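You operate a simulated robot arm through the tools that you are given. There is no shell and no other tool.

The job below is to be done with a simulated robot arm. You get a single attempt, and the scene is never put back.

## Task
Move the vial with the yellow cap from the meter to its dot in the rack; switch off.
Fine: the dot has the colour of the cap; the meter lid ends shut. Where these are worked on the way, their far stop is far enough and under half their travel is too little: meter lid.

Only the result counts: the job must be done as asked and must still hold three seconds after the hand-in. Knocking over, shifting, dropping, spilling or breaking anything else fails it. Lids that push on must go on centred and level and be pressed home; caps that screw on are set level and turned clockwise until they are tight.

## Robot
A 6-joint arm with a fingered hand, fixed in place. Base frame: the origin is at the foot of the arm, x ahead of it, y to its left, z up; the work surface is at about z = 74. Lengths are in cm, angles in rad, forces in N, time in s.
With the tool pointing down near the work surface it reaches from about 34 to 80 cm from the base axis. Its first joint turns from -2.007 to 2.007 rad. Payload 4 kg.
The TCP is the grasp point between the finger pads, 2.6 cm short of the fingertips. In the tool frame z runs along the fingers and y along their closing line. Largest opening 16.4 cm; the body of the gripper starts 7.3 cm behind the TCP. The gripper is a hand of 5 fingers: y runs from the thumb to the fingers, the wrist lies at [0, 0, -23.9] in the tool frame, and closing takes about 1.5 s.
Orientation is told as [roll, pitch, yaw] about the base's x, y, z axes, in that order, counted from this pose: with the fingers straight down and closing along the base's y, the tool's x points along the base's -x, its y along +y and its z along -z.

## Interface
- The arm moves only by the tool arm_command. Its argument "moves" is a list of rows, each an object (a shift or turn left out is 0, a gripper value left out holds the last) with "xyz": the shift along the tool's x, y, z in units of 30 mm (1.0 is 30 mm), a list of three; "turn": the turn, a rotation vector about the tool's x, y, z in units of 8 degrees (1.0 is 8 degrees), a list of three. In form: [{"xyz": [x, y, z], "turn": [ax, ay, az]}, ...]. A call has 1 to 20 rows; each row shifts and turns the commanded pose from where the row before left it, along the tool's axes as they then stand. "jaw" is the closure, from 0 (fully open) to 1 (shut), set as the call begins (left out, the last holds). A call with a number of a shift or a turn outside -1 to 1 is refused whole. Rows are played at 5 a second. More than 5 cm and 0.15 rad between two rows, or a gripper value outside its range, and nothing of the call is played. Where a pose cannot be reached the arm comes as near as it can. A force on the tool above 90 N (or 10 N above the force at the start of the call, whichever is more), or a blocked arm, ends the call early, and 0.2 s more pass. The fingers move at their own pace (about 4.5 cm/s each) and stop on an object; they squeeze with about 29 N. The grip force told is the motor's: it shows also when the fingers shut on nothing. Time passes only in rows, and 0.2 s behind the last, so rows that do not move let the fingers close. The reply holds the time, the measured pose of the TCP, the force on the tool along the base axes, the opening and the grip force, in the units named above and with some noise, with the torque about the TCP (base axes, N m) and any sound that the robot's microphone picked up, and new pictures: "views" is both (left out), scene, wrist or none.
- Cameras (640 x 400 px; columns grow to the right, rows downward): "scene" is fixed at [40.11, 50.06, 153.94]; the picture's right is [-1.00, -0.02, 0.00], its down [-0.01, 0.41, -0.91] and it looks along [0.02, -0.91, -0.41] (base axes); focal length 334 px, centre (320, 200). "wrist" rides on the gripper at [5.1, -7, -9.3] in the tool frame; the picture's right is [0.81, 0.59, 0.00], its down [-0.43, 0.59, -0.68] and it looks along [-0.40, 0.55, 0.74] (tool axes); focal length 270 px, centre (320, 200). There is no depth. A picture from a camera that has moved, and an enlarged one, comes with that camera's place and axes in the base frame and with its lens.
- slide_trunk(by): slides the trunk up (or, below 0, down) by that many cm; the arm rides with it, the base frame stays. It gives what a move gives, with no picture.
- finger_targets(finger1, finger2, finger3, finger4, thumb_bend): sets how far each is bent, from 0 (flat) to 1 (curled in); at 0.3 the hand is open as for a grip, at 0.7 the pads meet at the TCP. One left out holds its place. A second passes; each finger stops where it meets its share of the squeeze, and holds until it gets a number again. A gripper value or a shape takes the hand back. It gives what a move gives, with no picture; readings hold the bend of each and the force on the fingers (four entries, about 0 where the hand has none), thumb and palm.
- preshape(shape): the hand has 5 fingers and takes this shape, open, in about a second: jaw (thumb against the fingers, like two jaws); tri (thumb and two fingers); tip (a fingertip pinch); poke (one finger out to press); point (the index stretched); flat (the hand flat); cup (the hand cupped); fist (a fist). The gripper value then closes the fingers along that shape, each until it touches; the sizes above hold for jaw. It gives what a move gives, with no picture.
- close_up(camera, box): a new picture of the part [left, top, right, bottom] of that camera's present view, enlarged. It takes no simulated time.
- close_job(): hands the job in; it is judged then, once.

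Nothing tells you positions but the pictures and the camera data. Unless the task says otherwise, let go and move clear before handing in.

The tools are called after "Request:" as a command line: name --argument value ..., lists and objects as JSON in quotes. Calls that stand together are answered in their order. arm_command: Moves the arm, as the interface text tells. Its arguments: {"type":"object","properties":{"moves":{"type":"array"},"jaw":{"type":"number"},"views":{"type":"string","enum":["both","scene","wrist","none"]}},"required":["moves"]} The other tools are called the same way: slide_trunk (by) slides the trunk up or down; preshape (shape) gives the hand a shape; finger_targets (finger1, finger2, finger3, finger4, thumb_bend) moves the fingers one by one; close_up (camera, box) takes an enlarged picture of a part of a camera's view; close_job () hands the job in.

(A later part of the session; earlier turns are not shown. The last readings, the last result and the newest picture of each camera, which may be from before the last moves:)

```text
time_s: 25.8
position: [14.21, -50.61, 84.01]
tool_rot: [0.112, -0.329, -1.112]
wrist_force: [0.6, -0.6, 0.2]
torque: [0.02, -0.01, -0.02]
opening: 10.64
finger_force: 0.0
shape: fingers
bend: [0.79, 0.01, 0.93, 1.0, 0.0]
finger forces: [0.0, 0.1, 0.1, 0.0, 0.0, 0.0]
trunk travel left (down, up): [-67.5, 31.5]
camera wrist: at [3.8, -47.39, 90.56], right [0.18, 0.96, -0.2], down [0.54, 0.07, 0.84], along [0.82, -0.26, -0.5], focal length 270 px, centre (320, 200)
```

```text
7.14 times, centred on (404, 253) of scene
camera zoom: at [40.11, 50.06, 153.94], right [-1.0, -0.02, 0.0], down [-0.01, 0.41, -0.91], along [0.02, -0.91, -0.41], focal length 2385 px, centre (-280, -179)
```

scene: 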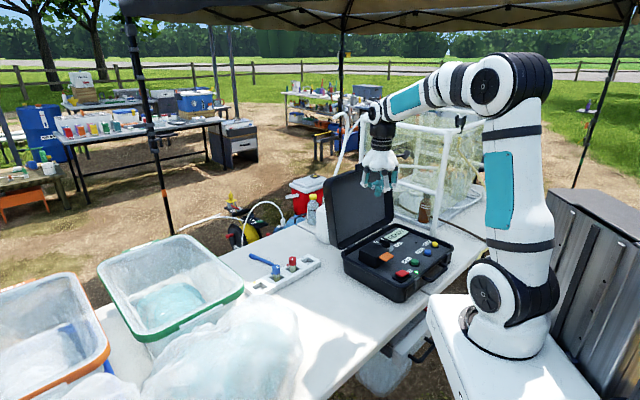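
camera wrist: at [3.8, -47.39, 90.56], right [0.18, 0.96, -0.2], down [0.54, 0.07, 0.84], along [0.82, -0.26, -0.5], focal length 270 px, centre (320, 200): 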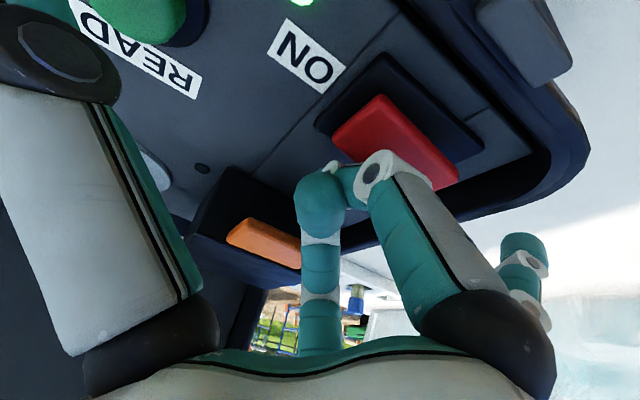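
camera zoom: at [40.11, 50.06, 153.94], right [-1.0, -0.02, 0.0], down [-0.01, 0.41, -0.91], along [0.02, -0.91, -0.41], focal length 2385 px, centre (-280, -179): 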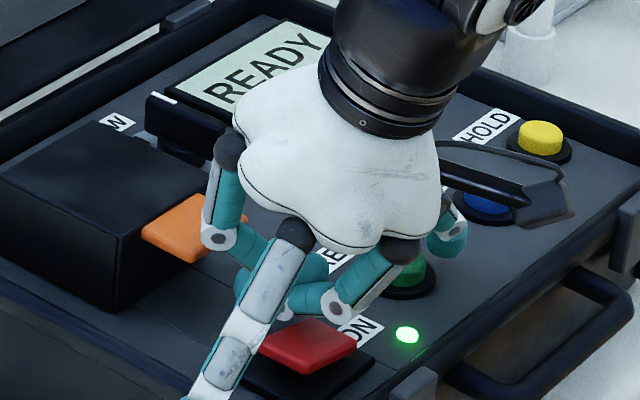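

Request:
arm_command --moves '[{"xyz": [-0.258, 0.084, 0.099]}, {"xyz": [-0.258, 0.084, 0.099]}, {"xyz": [-0.258, 0.084, 0.099]}]' --views "wrist"

Request:
close_up --camera "scene" --box '[372, 225, 436, 281]'

```text
time_s: 26.6
position: [15.92, -52.27, 84.22]
tool_rot: [0.112, -0.332, -1.116]
wrist_force: [-11.3, 9.5, 10.3]
torque: [-0.13, -0.24, 0.09]
opening: 10.65
finger_force: 11.0
shape: fingers
bend: [0.8, 0.01, 0.96, 1.0, 0.0]
finger forces: [0.1, 0.1, 23.1, 0.0, 0.1, 0.0]
trunk travel left (down, up): [-67.5, 31.5]
camera wrist: at [5.47, -49.08, 90.7], right [0.18, 0.96, -0.2], down [0.54, 0.08, 0.84], along [0.82, -0.26, -0.5], focal length 270 px, centre (320, 200)
```

wrist: 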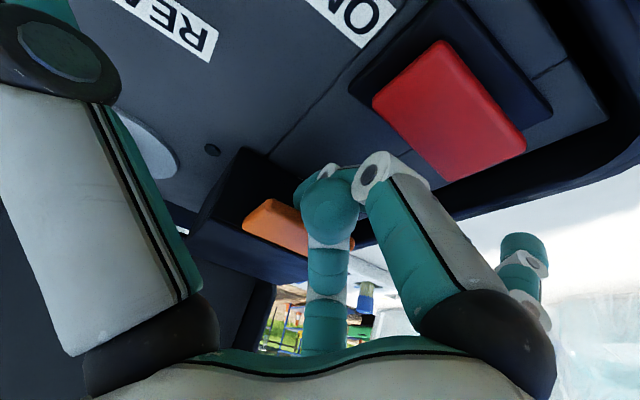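

```text
7.14 times, centred on (404, 253) of scene
camera zoom: at [40.11, 50.06, 153.94], right [-1.0, -0.02, 0.0], down [-0.01, 0.41, -0.91], along [0.02, -0.91, -0.41], focal length 2385 px, centre (-280, -179)
```

zoom: 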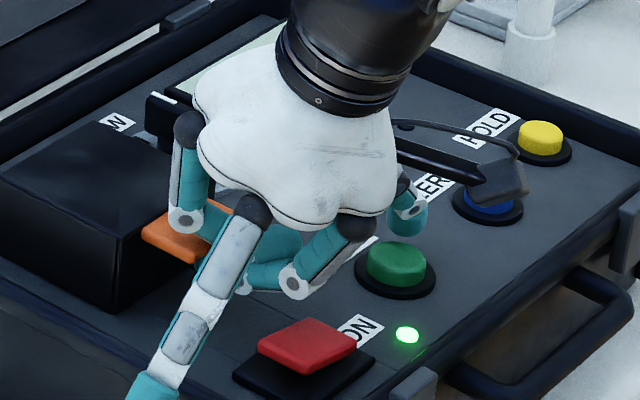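

Finger 3 is touching the tab's edge, so it hangs too low. I back off, rise, and flare fingers 3 and 4 outward over the chamber instead.

Request:
arm_command --moves '[{"xyz": [0.258, -0.084, -0.099]}, {"xyz": [0.258, -0.084, -0.099]}, {"xyz": [0.258, -0.084, -0.099]}, {"xyz": [-0.3, 0.1, -0.7]}, {"xyz": [-0.3, 0.1, -0.7]}, {"xyz": [-0.3, 0.1, -0.7]}]' --views "none"

Request:
finger_targets --finger1 0.82 --finger2 0.0 --finger3 0.0 --finger4 0.0 --thumb_bend 0.0

Request:
close_up --camera "scene" --box '[352, 205, 448, 265]'

Request:
close_up --camera "wrist" --box '[0, 0, 640, 400]'

```text
time_s: 28.0
position: [14.66, -51.15, 90.88]
tool_rot: [0.111, -0.331, -1.114]
wrist_force: [0.4, -0.9, 0.0]
torque: [0.02, -0.01, 0.02]
opening: 10.68
finger_force: 0.1
shape: fingers
bend: [0.8, 0.01, 0.96, 1.0, 0.0]
finger forces: [0.0, 0.0, 0.0, 0.0, 0.1, 0.0]
trunk travel left (down, up): [-67.5, 31.5]
```

```text
time_s: 29.0
position: [14.72, -51.17, 90.98]
tool_rot: [0.112, -0.329, -1.114]
wrist_force: [-0.3, -0.2, -0.6]
torque: [-0.03, 0.01, 0.01]
opening: 10.74
finger_force: 0.0
shape: fingers
bend: [0.82, 0.01, 0.01, 0.01, 0.0]
finger forces: [0.0, 0.0, 0.0, 0.0, 0.0, 0.0]
trunk travel left (down, up): [-67.5, 31.5]
```

```text
6.67 times, centred on (400, 235) of scene
camera zoom: at [40.11, 50.06, 153.94], right [-1.0, -0.02, 0.0], down [-0.01, 0.41, -0.91], along [0.02, -0.91, -0.41], focal length 2226 px, centre (-213, -33)
```

zoom: 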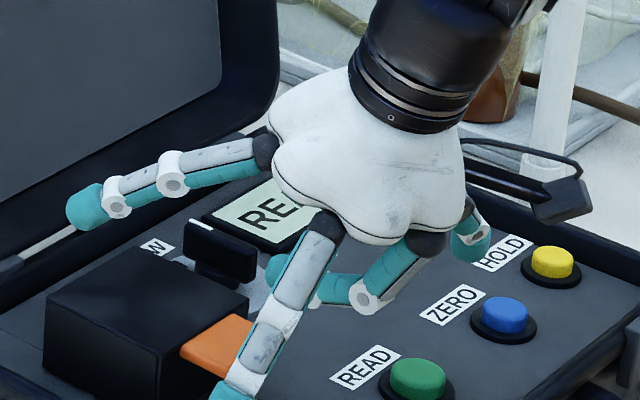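

```text
1.00 times, centred on (320, 200) of wrist (not enlarged: the box is as wide or as high as the picture)
camera zoom: at [4.22, -47.91, 97.49], right [0.18, 0.96, -0.2], down [0.54, 0.08, 0.84], along [0.82, -0.26, -0.5], focal length 270 px, centre (320, 200)
```

zoom: 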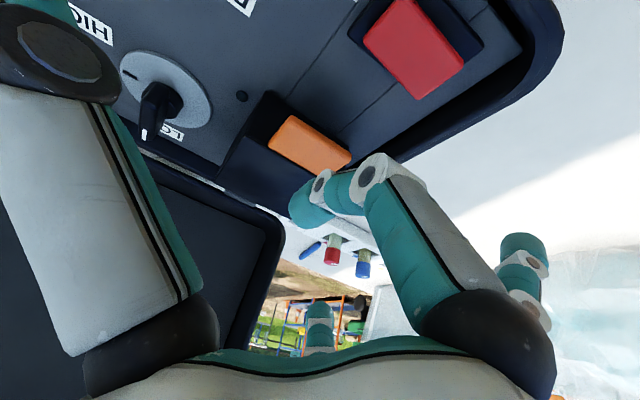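

Now the hook is clear and slightly upturned, with fingers 3 and 4 high over the chamber. The rocker's far end (+p) is the raised one, so the hook can pass low over its pressed end; I come down again in front of the tab.

Request:
arm_command --moves '[{"xyz": [0.241, -0.07, 0.596]}, {"xyz": [0.241, -0.07, 0.596]}, {"xyz": [0.241, -0.07, 0.596]}, {"xyz": [0.241, -0.07, 0.596]}]' --views "wrist"

Request:
close_up --camera "scene" --box '[372, 225, 436, 281]'

Request:
close_up --camera "wrist" --box '[200, 120, 440, 270]'

```text
time_s: 30.0
position: [14.37, -50.82, 83.17]
tool_rot: [0.111, -0.333, -1.114]
wrist_force: [0.0, -0.9, 1.0]
torque: [-0.06, 0.11, 0.0]
opening: 10.81
finger_force: 1.3
shape: fingers
bend: [0.82, 0.01, 0.01, 0.01, 0.0]
finger forces: [1.5, 0.1, 0.1, 0.0, 0.6, 0.1]
trunk travel left (down, up): [-67.5, 31.5]
camera wrist: at [3.95, -47.5, 89.64], right [0.18, 0.96, -0.2], down [0.54, 0.08, 0.84], along [0.82, -0.26, -0.5], focal length 270 px, centre (320, 200)
```

wrist: 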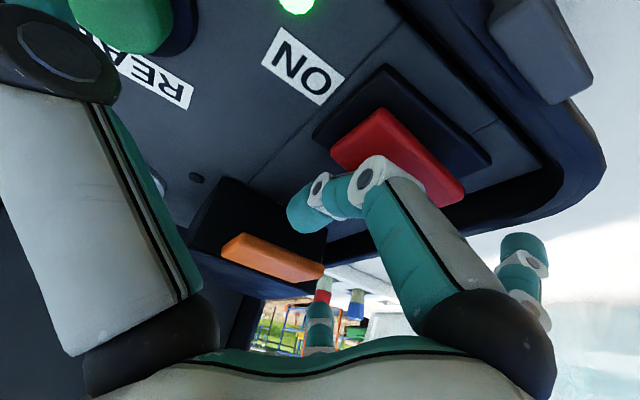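

```text
7.14 times, centred on (404, 253) of scene
camera zoom: at [40.11, 50.06, 153.94], right [-1.0, -0.02, 0.0], down [-0.01, 0.41, -0.91], along [0.02, -0.91, -0.41], focal length 2385 px, centre (-280, -179)
```

zoom: 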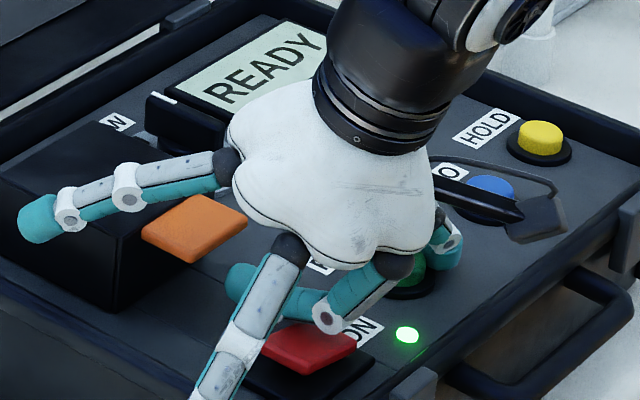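

```text
2.67 times, centred on (320, 195) of wrist
camera zoom: at [3.95, -47.5, 89.64], right [0.18, 0.96, -0.2], down [0.54, 0.08, 0.84], along [0.82, -0.26, -0.5], focal length 721 px, centre (320, 213)
```

zoom: 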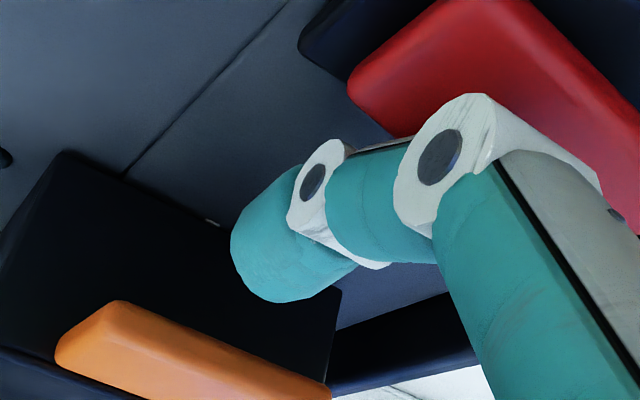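

Request:
arm_command --moves '[{"xyz": [-0.043, 0.014, -0.125]}, {"xyz": [-0.238, 0.077, 0.091]}, {"xyz": [-0.238, 0.077, 0.091]}, {"xyz": [-0.238, 0.077, 0.091]}]' --views "wrist"

Request:
close_up --camera "scene" --box '[372, 225, 436, 281]'

Request:
close_up --camera "wrist" --box '[200, 120, 440, 270]'

```text
time_s: 31.0
position: [16.1, -52.34, 83.36]
tool_rot: [0.111, -0.328, -1.115]
wrist_force: [-0.5, 0.1, 0.7]
torque: [0.02, 0.08, -0.03]
opening: 10.82
finger_force: 0.3
shape: fingers
bend: [0.82, 0.01, 0.01, 0.01, 0.0]
finger forces: [0.1, 0.0, 0.1, 0.1, 0.5, 0.0]
trunk travel left (down, up): [-67.5, 31.5]
camera wrist: at [5.65, -49.11, 90.07], right [0.18, 0.96, -0.2], down [0.54, 0.07, 0.84], along [0.82, -0.26, -0.51], focal length 270 px, centre (320, 200)
```

wrist: 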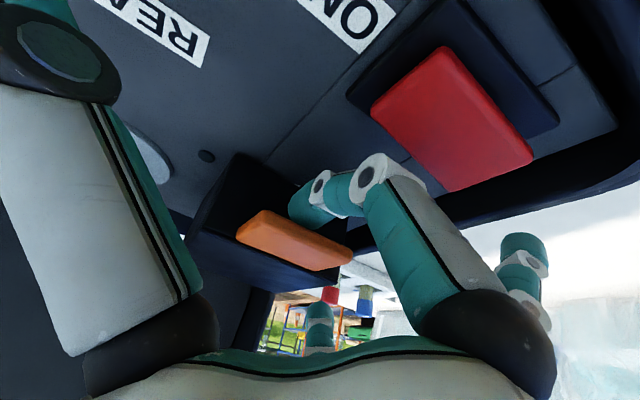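

```text
7.14 times, centred on (404, 253) of scene
camera zoom: at [40.11, 50.06, 153.94], right [-1.0, -0.02, 0.0], down [-0.01, 0.41, -0.91], along [0.02, -0.91, -0.41], focal length 2385 px, centre (-280, -179)
```

zoom: 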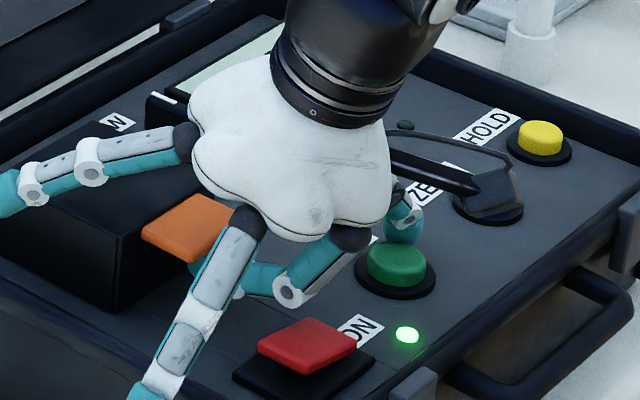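

```text
2.67 times, centred on (320, 195) of wrist
camera zoom: at [5.65, -49.11, 90.07], right [0.18, 0.96, -0.2], down [0.54, 0.07, 0.84], along [0.82, -0.26, -0.51], focal length 721 px, centre (320, 213)
```

zoom: 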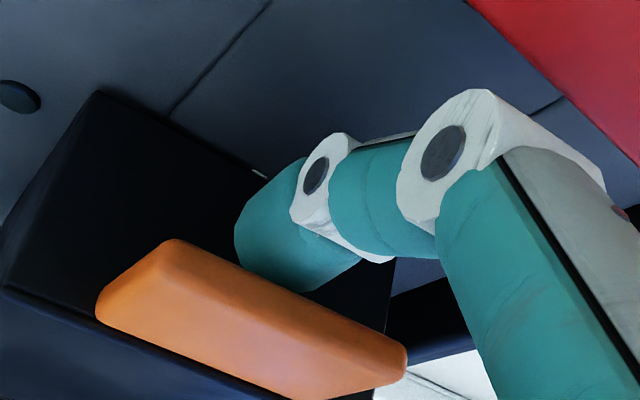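

The fingertip is now under the tab. I lift along the arc about the chamber's back edge and check after about 30°.

Request:
arm_command --moves '[{"xyz": [-0.04, 0.013, -0.11]}, {"xyz": [-0.238, 0.077, -0.537]}, {"xyz": [-0.323, 0.105, -0.486]}, {"xyz": [-0.399, 0.13, -0.419]}]' --views "wrist"

Request:
close_up --camera "scene" --box '[352, 205, 448, 281]'

```text
time_s: 32.0
position: [17.17, -53.3, 89.04]
tool_rot: [0.112, -0.33, -1.114]
wrist_force: [0.0, -0.3, -0.6]
torque: [-0.01, 0.01, 0.02]
opening: 10.72
finger_force: 0.2
shape: fingers
bend: [0.82, 0.01, 0.01, 0.01, 0.0]
finger forces: [0.3, 0.0, 0.0, 0.0, 0.0, 0.0]
trunk travel left (down, up): [-67.5, 31.5]
camera wrist: at [6.69, -50.13, 95.57], right [0.18, 0.96, -0.2], down [0.54, 0.08, 0.84], along [0.82, -0.26, -0.51], focal length 270 px, centre (320, 200)
```

wrist: 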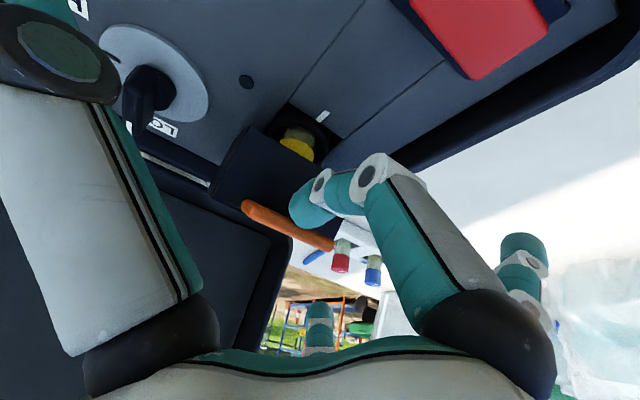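

```text
5.26 times, centred on (400, 243) of scene
camera zoom: at [40.11, 50.06, 153.94], right [-1.0, -0.02, 0.0], down [-0.01, 0.41, -0.91], along [0.02, -0.91, -0.41], focal length 1758 px, centre (-101, -26)
```

zoom: 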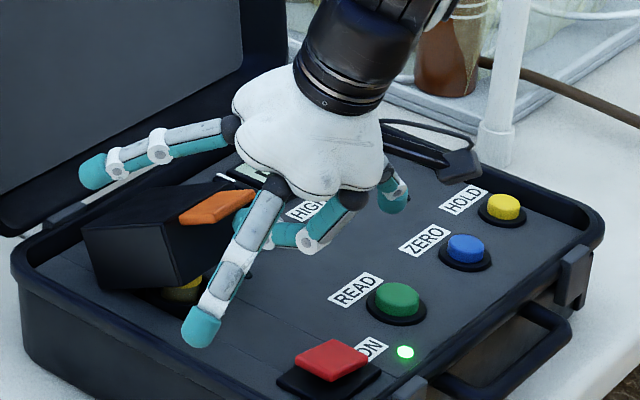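

The whole chamber cover is the lid, and it is swinging up; the yellow cap shows in the well beneath. I zoom to see the hinge position before going on.

Request:
close_up --camera "scene" --box '[362, 232, 410, 266]'

Request:
close_up --camera "wrist" --box '[200, 80, 440, 270]'

```text
11.76 times, centred on (386, 249) of scene
camera zoom: at [40.11, 50.06, 153.94], right [-1.0, -0.02, 0.0], down [-0.01, 0.41, -0.91], along [0.02, -0.91, -0.41], focal length 3929 px, centre (-456, -376)
```

zoom: 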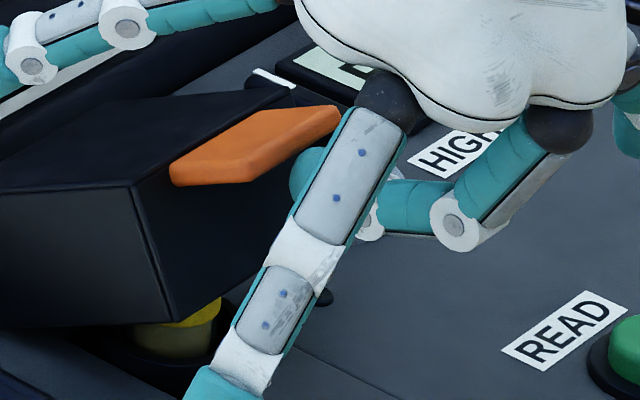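

```text
2.11 times, centred on (320, 175) of wrist
camera zoom: at [6.69, -50.13, 95.57], right [0.18, 0.96, -0.2], down [0.54, 0.08, 0.84], along [0.82, -0.26, -0.51], focal length 569 px, centre (320, 253)
```

zoom: 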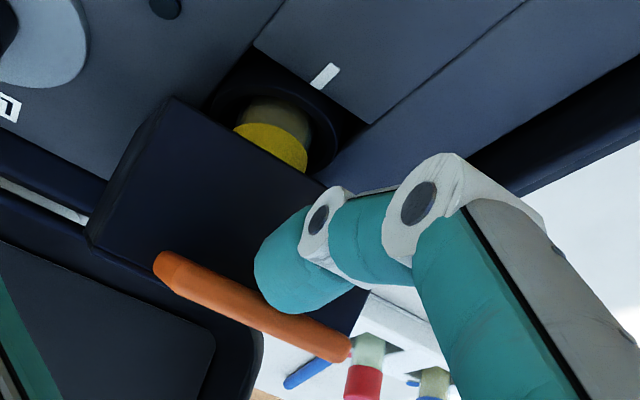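

The lid's hinge is at the back bottom edge (h≈61, z≈79.7), so the true arc goes more forward; I slide the tip back under the tab and follow that arc.

Request:
arm_command --moves '[{"xyz": [-0.137, 0.045, 0.141]}, {"xyz": [-0.137, 0.045, 0.141]}, {"xyz": [-0.326, 0.106, -0.12]}, {"xyz": [-0.326, 0.106, -0.12]}, {"xyz": [-0.341, 0.111, -0.052]}, {"xyz": [-0.341, 0.111, -0.052]}]' --views "wrist"

Request:
close_up --camera "scene" --box '[352, 205, 448, 281]'

```text
time_s: 33.4
position: [20.48, -56.51, 90.95]
tool_rot: [0.112, -0.33, -1.112]
wrist_force: [0.6, -0.6, -0.6]
torque: [-0.01, -0.01, -0.01]
opening: 10.73
finger_force: 0.2
shape: fingers
bend: [0.82, 0.01, 0.01, 0.01, 0.0]
finger forces: [0.3, 0.0, 0.0, 0.1, 0.1, 0.0]
trunk travel left (down, up): [-67.5, 31.5]
camera wrist: at [10.01, -53.35, 97.5], right [0.18, 0.96, -0.2], down [0.54, 0.08, 0.84], along [0.82, -0.26, -0.51], focal length 270 px, centre (320, 200)
```

wrist: 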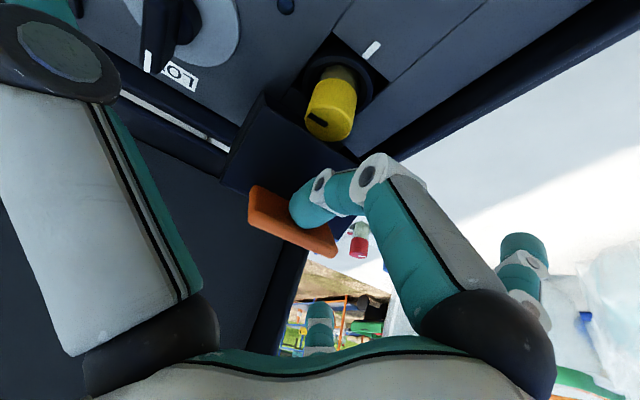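

```text
5.26 times, centred on (400, 243) of scene
camera zoom: at [40.11, 50.06, 153.94], right [-1.0, -0.02, 0.0], down [-0.01, 0.41, -0.91], along [0.02, -0.91, -0.41], focal length 1758 px, centre (-101, -26)
```

zoom: 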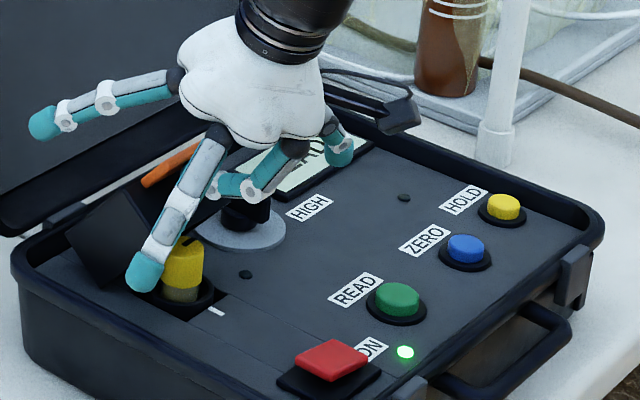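

The vial stands upright in its socket and the lid follows well. I continue pushing the lid over toward its far stop.

Request:
arm_command --moves '[{"xyz": [-0.345, 0.112, 0.016]}, {"xyz": [-0.345, 0.112, 0.016]}, {"xyz": [-0.335, 0.109, 0.085]}, {"xyz": [-0.335, 0.109, 0.085]}, {"xyz": [-0.314, 0.102, 0.15]}, {"xyz": [-0.314, 0.102, 0.15]}]' --views "wrist"

Request:
close_up --camera "scene" --box '[352, 205, 448, 281]'

```text
time_s: 34.8
position: [25.18, -60.91, 91.57]
tool_rot: [0.113, -0.328, -1.111]
wrist_force: [-2.9, 12.3, 1.5]
torque: [-0.35, -0.28, 1.25]
opening: 10.75
finger_force: 5.4
shape: fingers
bend: [0.82, 0.01, 0.09, 0.01, 0.0]
finger forces: [0.2, 0.0, 10.5, 0.1, 0.0, 0.0]
trunk travel left (down, up): [-67.5, 31.5]
camera wrist: at [14.67, -57.71, 98.11], right [0.17, 0.96, -0.2], down [0.54, 0.08, 0.84], along [0.83, -0.25, -0.51], focal length 270 px, centre (320, 200)
```

wrist: 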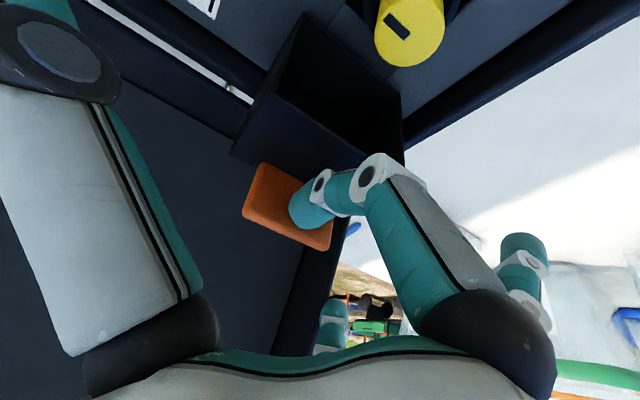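

```text
5.26 times, centred on (400, 243) of scene
camera zoom: at [40.11, 50.06, 153.94], right [-1.0, -0.02, 0.0], down [-0.01, 0.41, -0.91], along [0.02, -0.91, -0.41], focal length 1758 px, centre (-101, -26)
```

zoom: 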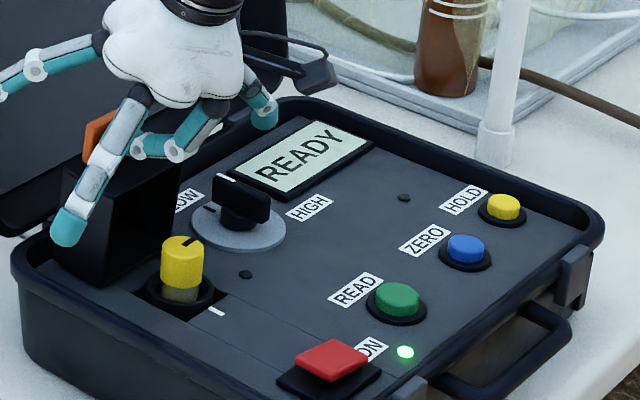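

Finger 3 has met the case lid behind. I back off a little and watch whether the chamber lid stays open by itself.

Request:
arm_command --moves '[{"xyz": [0.3, -0.1, -0.1]}, {"xyz": [0.3, -0.1, -0.1]}, {"xyz": [0.3, -0.1, -0.1]}]' --views "wrist"

Request:
close_up --camera "scene" --box '[332, 205, 428, 281]'

```text
time_s: 35.6
position: [22.8, -59.13, 91.39]
tool_rot: [0.111, -0.332, -1.114]
wrist_force: [-0.8, -0.4, 0.1]
torque: [-0.01, 0.01, 0.01]
opening: 10.76
finger_force: 0.0
shape: fingers
bend: [0.82, 0.01, 0.0, 0.01, 0.0]
finger forces: [0.1, 0.0, 0.0, 0.0, 0.0, 0.1]
trunk travel left (down, up): [-67.5, 31.5]
camera wrist: at [12.4, -55.89, 98.02], right [0.18, 0.96, -0.2], down [0.54, 0.08, 0.84], along [0.82, -0.26, -0.5], focal length 270 px, centre (320, 200)
```

wrist: 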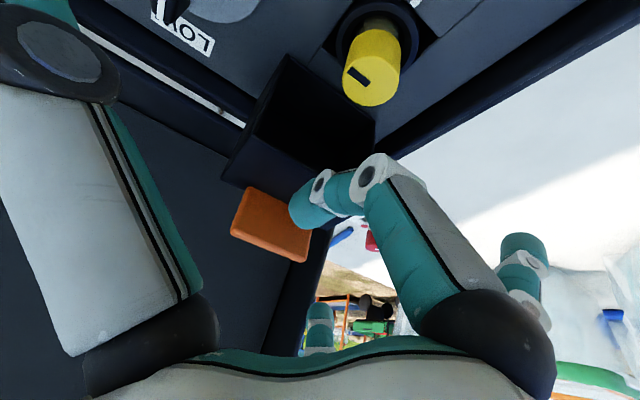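

```text
5.26 times, centred on (380, 243) of scene
camera zoom: at [40.11, 50.06, 153.94], right [-1.0, -0.02, 0.0], down [-0.01, 0.41, -0.91], along [0.02, -0.91, -0.41], focal length 1758 px, centre (4, -26)
```

zoom: 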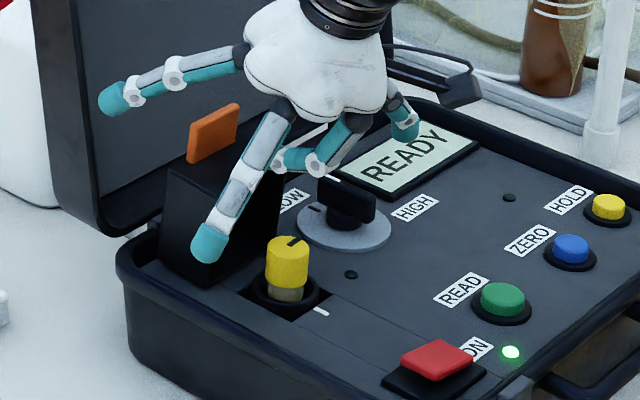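

The lid stays up after contact is lost. I retract clear and look at its angle.

Request:
arm_command --moves '[{"xyz": [0.6, -0.19, -0.228]}, {"xyz": [0.6, -0.19, -0.228]}, {"xyz": [-0.217, 0.07, -0.627]}, {"xyz": [-0.217, 0.07, -0.627]}, {"xyz": [-0.217, 0.07, -0.627]}, {"xyz": [-0.217, 0.07, -0.627]}]' --views "wrist"

Request:
close_up --camera "scene" --box '[340, 210, 420, 270]'

```text
time_s: 37.0
position: [20.06, -56.19, 99.65]
tool_rot: [0.112, -0.328, -1.113]
wrist_force: [-0.1, -0.1, -0.2]
torque: [-0.02, -0.01, 0.04]
opening: 10.75
finger_force: 0.0
shape: fingers
bend: [0.82, 0.01, 0.0, 0.01, 0.0]
finger forces: [0.1, 0.1, 0.0, 0.1, 0.0, 0.0]
trunk travel left (down, up): [-67.5, 31.5]
camera wrist: at [9.61, -52.99, 106.11], right [0.18, 0.96, -0.2], down [0.54, 0.08, 0.84], along [0.82, -0.26, -0.5], focal length 270 px, centre (320, 200)
```

wrist: 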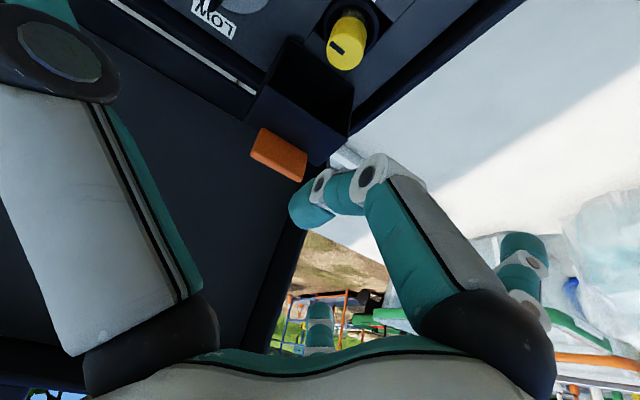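

```text
6.67 times, centred on (380, 240) of scene
camera zoom: at [40.11, 50.06, 153.94], right [-1.0, -0.02, 0.0], down [-0.01, 0.41, -0.91], along [0.02, -0.91, -0.41], focal length 2226 px, centre (-80, -67)
```

zoom: 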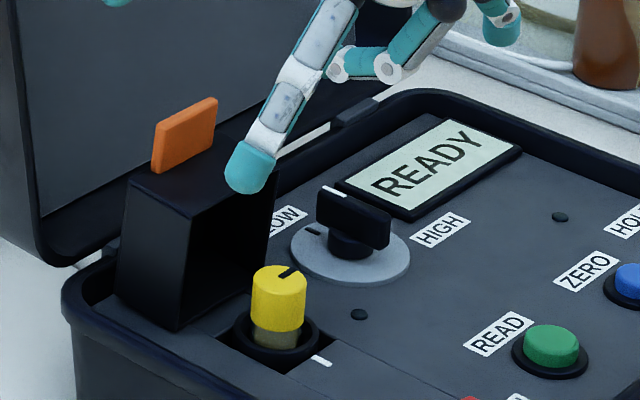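

The lid rests open past vertical. The vial's cap is near (21.9, -57.8), top z≈84.3. I straighten the hand, pre-bend fingers 1, 3 and 4 as a narrow three-finger grip, and centre above the cap.

Request:
arm_command --moves '[{"turn": [0.193, 0.595, 0]}, {"turn": [0.193, 0.595, 0]}, {"turn": [0.193, 0.595, 0]}, {"turn": [0.193, 0.595, 0]}]' --views "none"

Request:
finger_targets --finger1 0.52 --finger2 0.0 --finger3 0.52 --finger4 0.52 --thumb_bend 0.0

Request:
close_up --camera "scene" --box '[340, 180, 436, 260]'

Request:
close_up --camera "wrist" --box '[0, 0, 640, 400]'

```text
time_s: 38.0
position: [19.89, -56.25, 99.43]
tool_rot: [-0.001, 0.003, -1.096]
wrist_force: [-0.6, 0.0, 0.1]
torque: [0.01, 0.02, 0.0]
opening: 10.74
finger_force: 0.1
shape: fingers
bend: [0.82, 0.01, 0.0, 0.01, 0.0]
finger forces: [0.0, 0.0, 0.0, 0.0, 0.1, 0.0]
trunk travel left (down, up): [-67.5, 31.5]
```

```text
time_s: 39.0
position: [20.01, -56.25, 99.42]
tool_rot: [0.0, 0.001, -1.095]
wrist_force: [-0.2, 1.2, -0.7]
torque: [0.0, -0.02, 0.01]
opening: 10.15
finger_force: 0.1
shape: fingers
bend: [0.52, 0.01, 0.52, 0.52, 0.0]
finger forces: [0.1, 0.0, 0.1, 0.0, 0.1, 0.0]
trunk travel left (down, up): [-67.5, 31.5]
```

```text
5.00 times, centred on (388, 220) of scene
camera zoom: at [40.11, 50.06, 153.94], right [-1.0, -0.02, 0.0], down [-0.01, 0.41, -0.91], along [0.02, -0.91, -0.41], focal length 1670 px, centre (-20, 100)
```

zoom: 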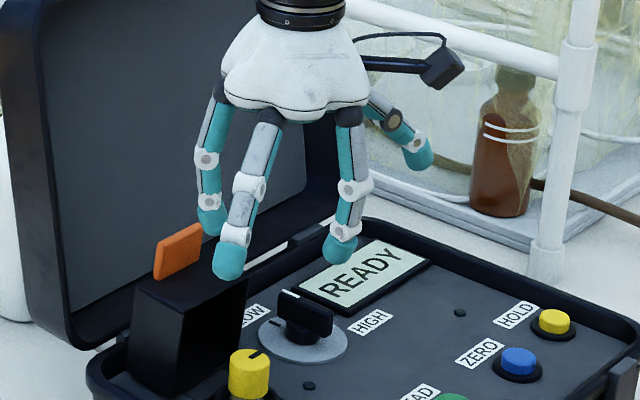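

```text
1.00 times, centred on (320, 200) of wrist (not enlarged: the box is as wide or as high as the picture)
camera zoom: at [11.54, -54.97, 108.96], right [0.15, 0.99, 0.0], down [0.73, -0.11, 0.68], along [0.67, -0.1, -0.74], focal length 270 px, centre (320, 200)
```

zoom: 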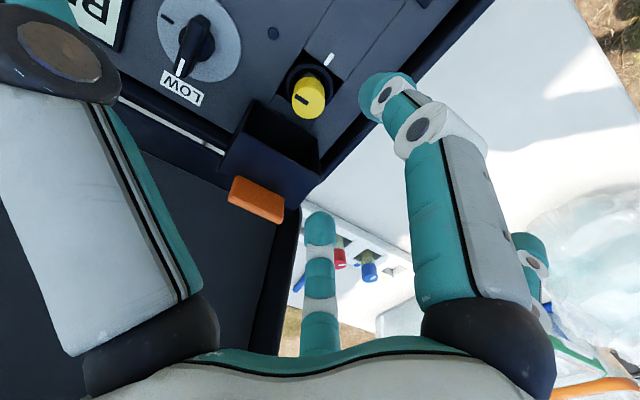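

Request:
close_up --camera "wrist" --box '[230, 30, 390, 130]'

Request:
close_up --camera "scene" --box '[352, 235, 400, 265]'

```text
4.00 times, centred on (310, 80) of wrist
camera zoom: at [11.54, -54.97, 108.96], right [0.15, 0.99, 0.0], down [0.73, -0.11, 0.68], along [0.67, -0.1, -0.74], focal length 1081 px, centre (360, 680)
```

zoom: 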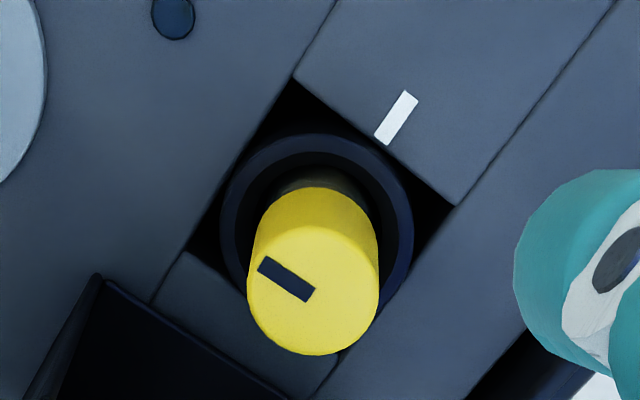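

```text
13.33 times, centred on (376, 250) of scene
camera zoom: at [40.11, 50.06, 153.94], right [-1.0, -0.02, 0.0], down [-0.01, 0.41, -0.91], along [0.02, -0.91, -0.41], focal length 4453 px, centre (-427, -467)
```

zoom: 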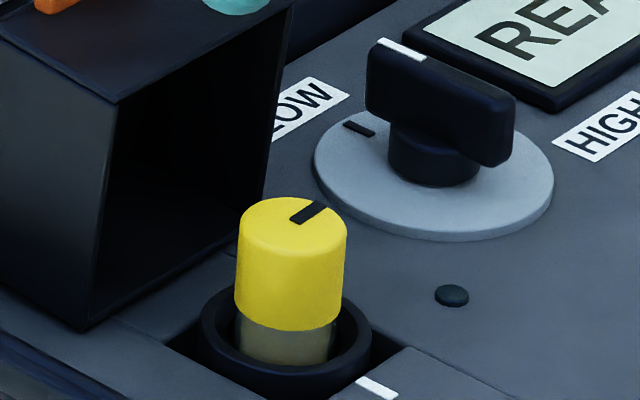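

The open lid stops near 83°, so a vertical hand would foul its rim. I'll instead lean the hand 35° toward the arm and grip the cap across with thumb against fingers 2 and 3, with 1 and 4 curled; I set that up well above.

Request:
finger_targets --finger1 1.0 --finger2 0.3 --finger3 0.3 --finger4 1.0 --thumb_bend 0.3

Request:
arm_command --moves '[{"turn": [0, 0, -0.75]}, {"turn": [0, 0, -0.75]}, {"turn": [0, 0, -0.75]}, {"turn": [0, -0.875, 0]}, {"turn": [0, -0.875, 0]}, {"turn": [0, -0.875, 0]}, {"turn": [0, -0.875, 0]}, {"turn": [0, -0.875, 0]}]' --views "none"

Request:
finger_targets --finger2 0.58 --finger3 0.58 --thumb_bend 0.58

Request:
close_up --camera "scene" --box '[340, 180, 436, 260]'

Request:
close_up --camera "wrist" --box '[0, 0, 640, 400]'

```text
time_s: 40.0
position: [20.03, -56.25, 99.62]
tool_rot: [0.0, 0.003, -1.098]
wrist_force: [-0.6, 0.6, -0.2]
torque: [-0.02, -0.01, 0.0]
opening: 7.76
finger_force: 0.0
shape: fingers
bend: [0.75, 0.3, 0.3, 0.75, 0.3]
finger forces: [0.0, 0.1, 0.0, 0.0, 0.0, 0.0]
trunk travel left (down, up): [-67.5, 31.5]
```

```text
time_s: 41.8
position: [20.61, -56.72, 100.61]
tool_rot: [0.0, -0.596, -0.787]
wrist_force: [0.3, -0.3, 0.3]
torque: [0.0, 0.02, 0.03]
opening: 7.77
finger_force: 0.0
shape: fingers
bend: [0.75, 0.3, 0.3, 0.75, 0.3]
finger forces: [0.0, 0.0, 0.0, 0.0, 0.0, 0.1]
out of reach, approached as far as the arm can: row 8
trunk travel left (down, up): [-67.5, 31.5]
```

```text
time_s: 42.8
position: [20.62, -56.66, 100.59]
tool_rot: [0.003, -0.598, -0.787]
wrist_force: [0.4, 0.1, 0.8]
torque: [-0.01, 0.0, -0.02]
opening: 2.38
finger_force: 0.0
shape: fingers
bend: [0.75, 0.57, 0.57, 0.75, 0.57]
finger forces: [0.1, 0.1, 0.0, 0.1, 0.1, 0.0]
trunk travel left (down, up): [-67.5, 31.5]
```

```text
5.00 times, centred on (388, 220) of scene
camera zoom: at [40.11, 50.06, 153.94], right [-1.0, -0.02, 0.0], down [-0.01, 0.41, -0.91], along [0.02, -0.91, -0.41], focal length 1670 px, centre (-20, 100)
```

zoom: 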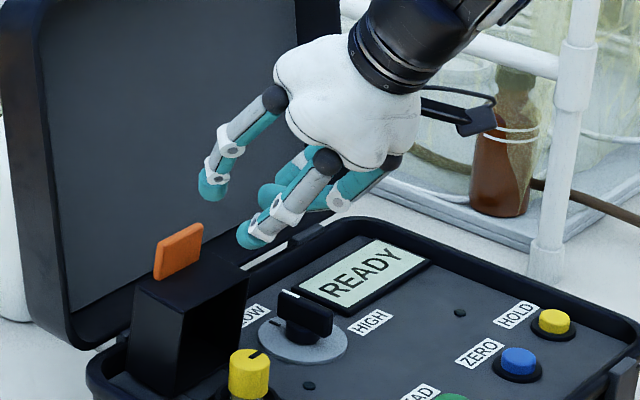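

```text
1.00 times, centred on (320, 200) of wrist (not enlarged: the box is as wide or as high as the picture)
camera zoom: at [9.09, -55.01, 105.62], right [-0.06, 0.89, -0.45], down [0.4, 0.44, 0.8], along [0.91, -0.14, -0.38], focal length 270 px, centre (320, 200)
```

zoom: 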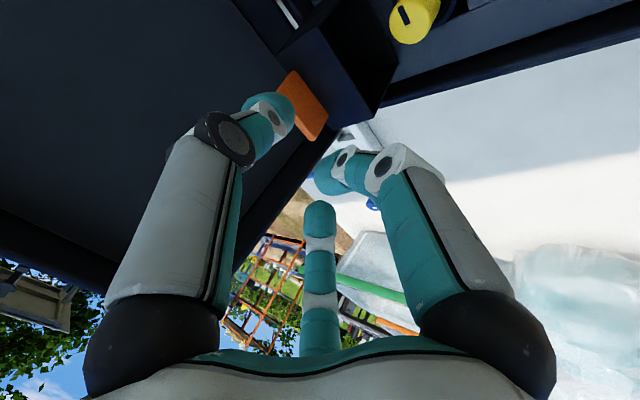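

Fingers 1 and 4 blocked each other in the middle. I flare finger 4 high over the lid, curl finger 1 fully, and adjust yaw to -51° so finger 4 clears the tab.

Request:
finger_targets --finger1 0.8 --finger2 0.5 --finger3 0.5 --finger4 0.0 --thumb_bend 0.5

Request:
finger_targets --finger1 1.0

Request:
arm_command --moves '[{"turn": [0, 0.3, 0]}, {"turn": [0.4, 0, 0.636]}]' --views "wrist"

Request:
close_up --camera "scene" --box '[340, 180, 436, 260]'

```text
time_s: 43.8
position: [20.7, -56.57, 100.61]
tool_rot: [0.0, -0.595, -0.786]
wrist_force: [0.0, -0.2, 0.1]
torque: [0.0, -0.02, -0.05]
opening: 4.15
finger_force: 0.1
shape: fingers
bend: [0.8, 0.5, 0.5, 0.01, 0.5]
finger forces: [0.0, 0.0, 0.1, 0.0, 0.0, 0.0]
trunk travel left (down, up): [-67.5, 31.5]
```

```text
time_s: 44.8
position: [20.7, -56.71, 100.7]
tool_rot: [0.001, -0.597, -0.787]
wrist_force: [0.1, -0.2, -0.7]
torque: [0.01, -0.03, 0.0]
opening: 7.03
finger_force: 0.0
shape: fingers
bend: [1.0, 0.5, 0.5, 0.01, 0.5]
finger forces: [0.0, 0.1, 0.0, 0.0, 0.0, 0.0]
trunk travel left (down, up): [-67.5, 31.5]
```

```text
time_s: 45.4
position: [20.69, -56.76, 100.58]
tool_rot: [0.001, -0.567, -0.887]
wrist_force: [-0.3, -0.5, 0.3]
torque: [-0.01, -0.01, 0.01]
opening: 7.02
finger_force: 0.0
shape: fingers
bend: [1.0, 0.5, 0.5, 0.01, 0.5]
finger forces: [0.0, 0.0, 0.1, 0.0, 0.0, 0.0]
trunk travel left (down, up): [-67.5, 31.5]
camera wrist: at [9.41, -53.94, 105.9], right [0.02, 0.9, -0.43], down [0.46, 0.37, 0.8], along [0.89, -0.22, -0.41], focal length 270 px, centre (320, 200)
```

wrist: 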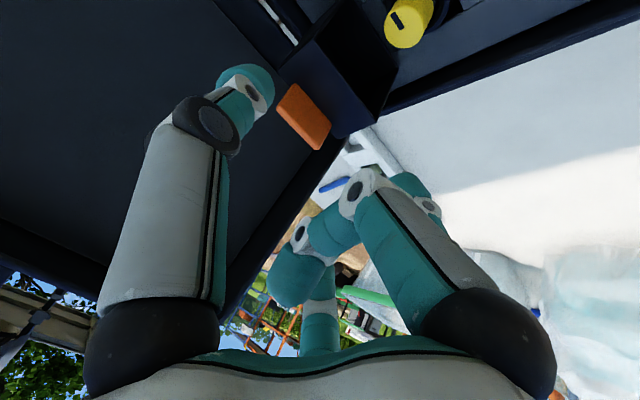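

```text
5.00 times, centred on (388, 220) of scene
camera zoom: at [40.11, 50.06, 153.94], right [-1.0, -0.02, 0.0], down [-0.01, 0.41, -0.91], along [0.02, -0.91, -0.41], focal length 1670 px, centre (-20, 100)
```

zoom: 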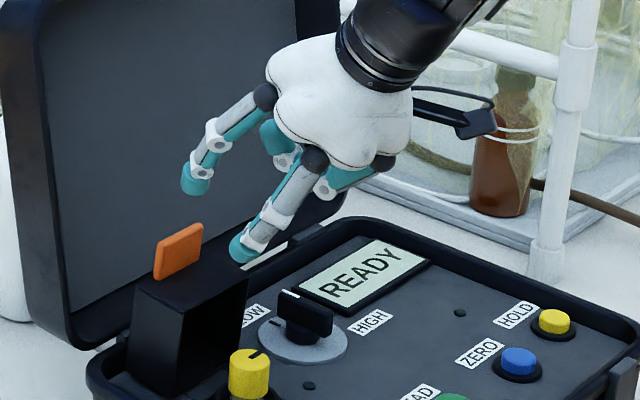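

Request:
arm_command --moves '[{"turn": [0, 0.655, 0]}, {"turn": [0, 0.655, 0]}, {"xyz": [0.4475, 0.021, 0.7275]}, {"xyz": [0.4475, 0.021, 0.7275]}, {"xyz": [0.4475, 0.021, 0.7275]}, {"xyz": [0.4475, 0.021, 0.7275]}]' --views "none"

Request:
finger_targets --finger2 0.58 --finger3 0.58 --thumb_bend 0.58

Request:
close_up --camera "scene" --box '[340, 200, 436, 280]'

Request:
close_up --camera "wrist" --box '[0, 0, 640, 400]'

```text
time_s: 46.8
position: [19.65, -55.24, 90.47]
tool_rot: [0.002, -0.384, -0.886]
wrist_force: [-0.7, 1.0, -0.2]
torque: [-0.02, 0.02, 0.01]
opening: 7.04
finger_force: 0.1
shape: fingers
bend: [1.0, 0.5, 0.5, 0.01, 0.5]
finger forces: [0.1, 0.1, 0.0, 0.0, 0.1, 0.1]
trunk travel left (down, up): [-67.5, 31.5]
```

```text
time_s: 47.8
position: [19.73, -55.27, 90.51]
tool_rot: [0.002, -0.385, -0.887]
wrist_force: [-0.4, 0.3, 1.2]
torque: [0.0, -0.01, 0.02]
opening: 6.12
finger_force: 0.1
shape: fingers
bend: [1.0, 0.57, 0.57, 0.01, 0.57]
finger forces: [0.0, 0.0, 0.1, 0.0, 0.0, 0.0]
trunk travel left (down, up): [-67.5, 31.5]
```

```text
5.00 times, centred on (388, 240) of scene
camera zoom: at [40.11, 50.06, 153.94], right [-1.0, -0.02, 0.0], down [-0.01, 0.41, -0.91], along [0.02, -0.91, -0.41], focal length 1670 px, centre (-20, 0)
```

zoom: 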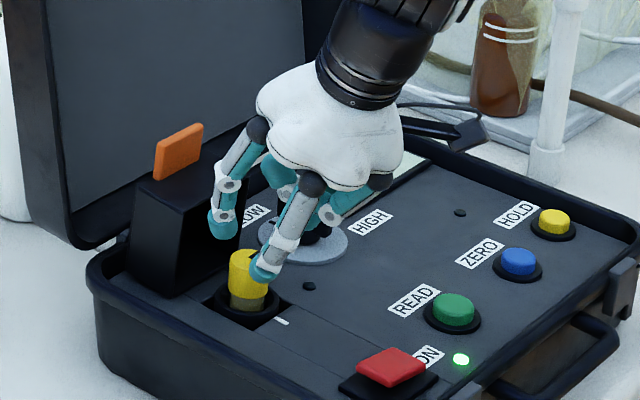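

```text
1.00 times, centred on (320, 200) of wrist (not enlarged: the box is as wide or as high as the picture)
camera zoom: at [9.02, -53.39, 97.34], right [-0.02, 0.95, -0.3], down [0.55, 0.26, 0.79], along [0.83, -0.15, -0.53], focal length 270 px, centre (320, 200)
```

zoom: 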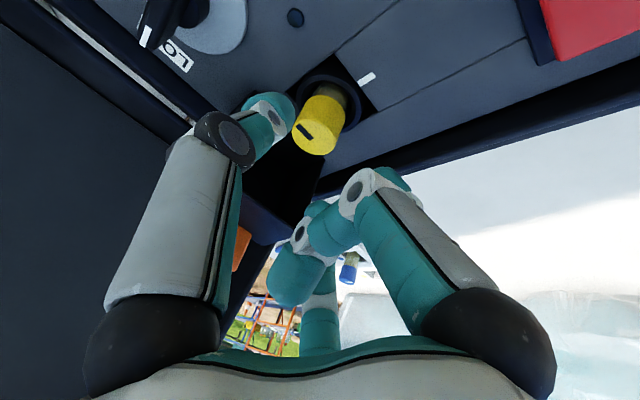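

Request:
close_up --camera "wrist" --box '[230, 60, 430, 200]'

Request:
close_up --camera "scene" --box '[368, 226, 416, 266]'

```text
2.86 times, centred on (330, 130) of wrist
camera zoom: at [9.02, -53.39, 97.34], right [-0.02, 0.95, -0.3], down [0.55, 0.26, 0.79], along [0.83, -0.15, -0.53], focal length 772 px, centre (291, 400)
```

zoom: 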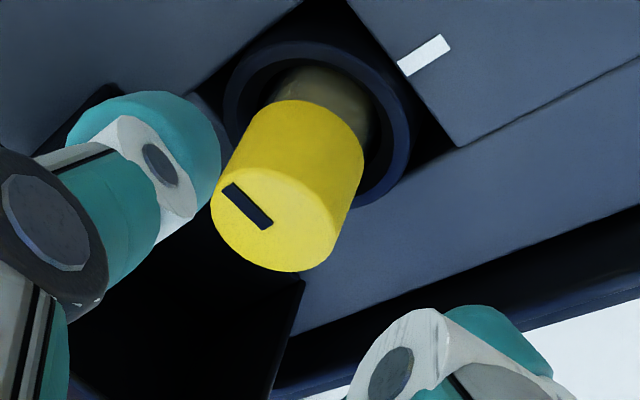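

```text
10.00 times, centred on (392, 246) of scene
camera zoom: at [40.11, 50.06, 153.94], right [-1.0, -0.02, 0.0], down [-0.01, 0.41, -0.91], along [0.02, -0.91, -0.41], focal length 3339 px, centre (-400, -260)
```

zoom: 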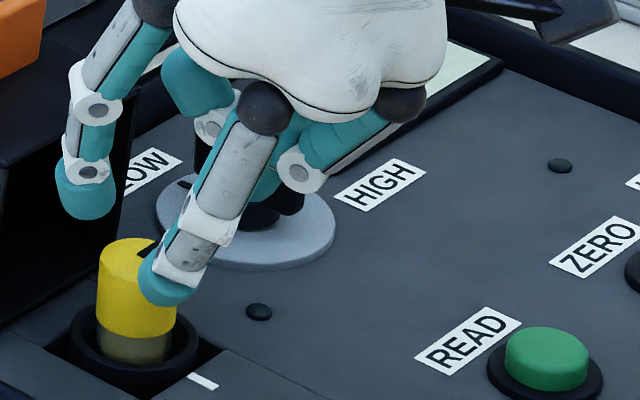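

Request:
arm_command --moves '[{"xyz": [-0.024, 0.0075, 0.468]}, {"xyz": [-0.024, 0.0075, 0.468]}, {"xyz": [-0.024, 0.0075, 0.468]}]' --views "wrist"

Request:
close_up --camera "scene" --box '[368, 226, 416, 266]'

Request:
close_up --camera "wrist" --box '[230, 60, 430, 200]'

```text
time_s: 48.6
position: [20.91, -56.73, 86.67]
tool_rot: [0.001, -0.383, -0.886]
wrist_force: [0.6, -0.2, -0.2]
torque: [-0.01, -0.01, -0.01]
opening: 6.11
finger_force: 0.1
shape: fingers
bend: [1.0, 0.57, 0.57, 0.01, 0.57]
finger forces: [0.1, 0.1, 0.0, 0.0, 0.0, 0.0]
trunk travel left (down, up): [-67.5, 31.5]
camera wrist: at [10.32, -54.74, 93.52], right [-0.02, 0.95, -0.3], down [0.55, 0.26, 0.79], along [0.83, -0.15, -0.53], focal length 270 px, centre (320, 200)
```

wrist: 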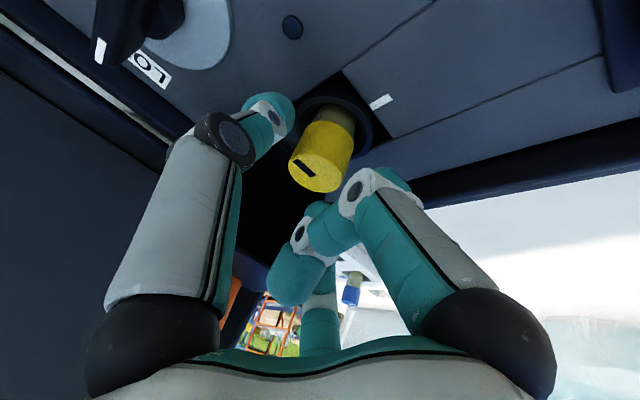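

```text
10.00 times, centred on (392, 246) of scene
camera zoom: at [40.11, 50.06, 153.94], right [-1.0, -0.02, 0.0], down [-0.01, 0.41, -0.91], along [0.02, -0.91, -0.41], focal length 3339 px, centre (-400, -260)
```

zoom: 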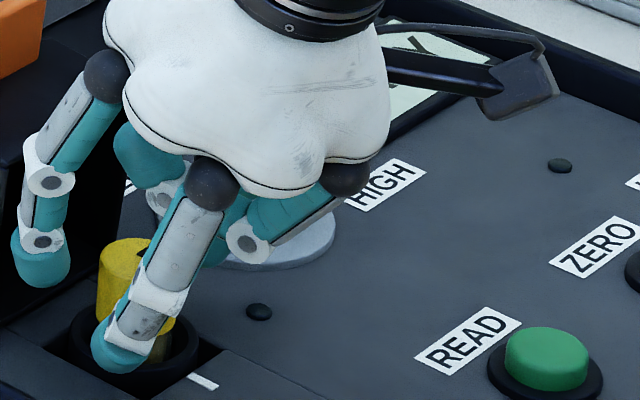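

```text
2.86 times, centred on (330, 130) of wrist
camera zoom: at [10.32, -54.74, 93.52], right [-0.02, 0.95, -0.3], down [0.55, 0.26, 0.79], along [0.83, -0.15, -0.53], focal length 772 px, centre (291, 400)
```

zoom: 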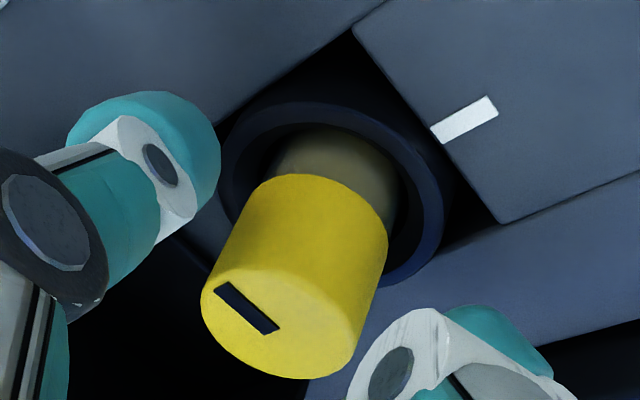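

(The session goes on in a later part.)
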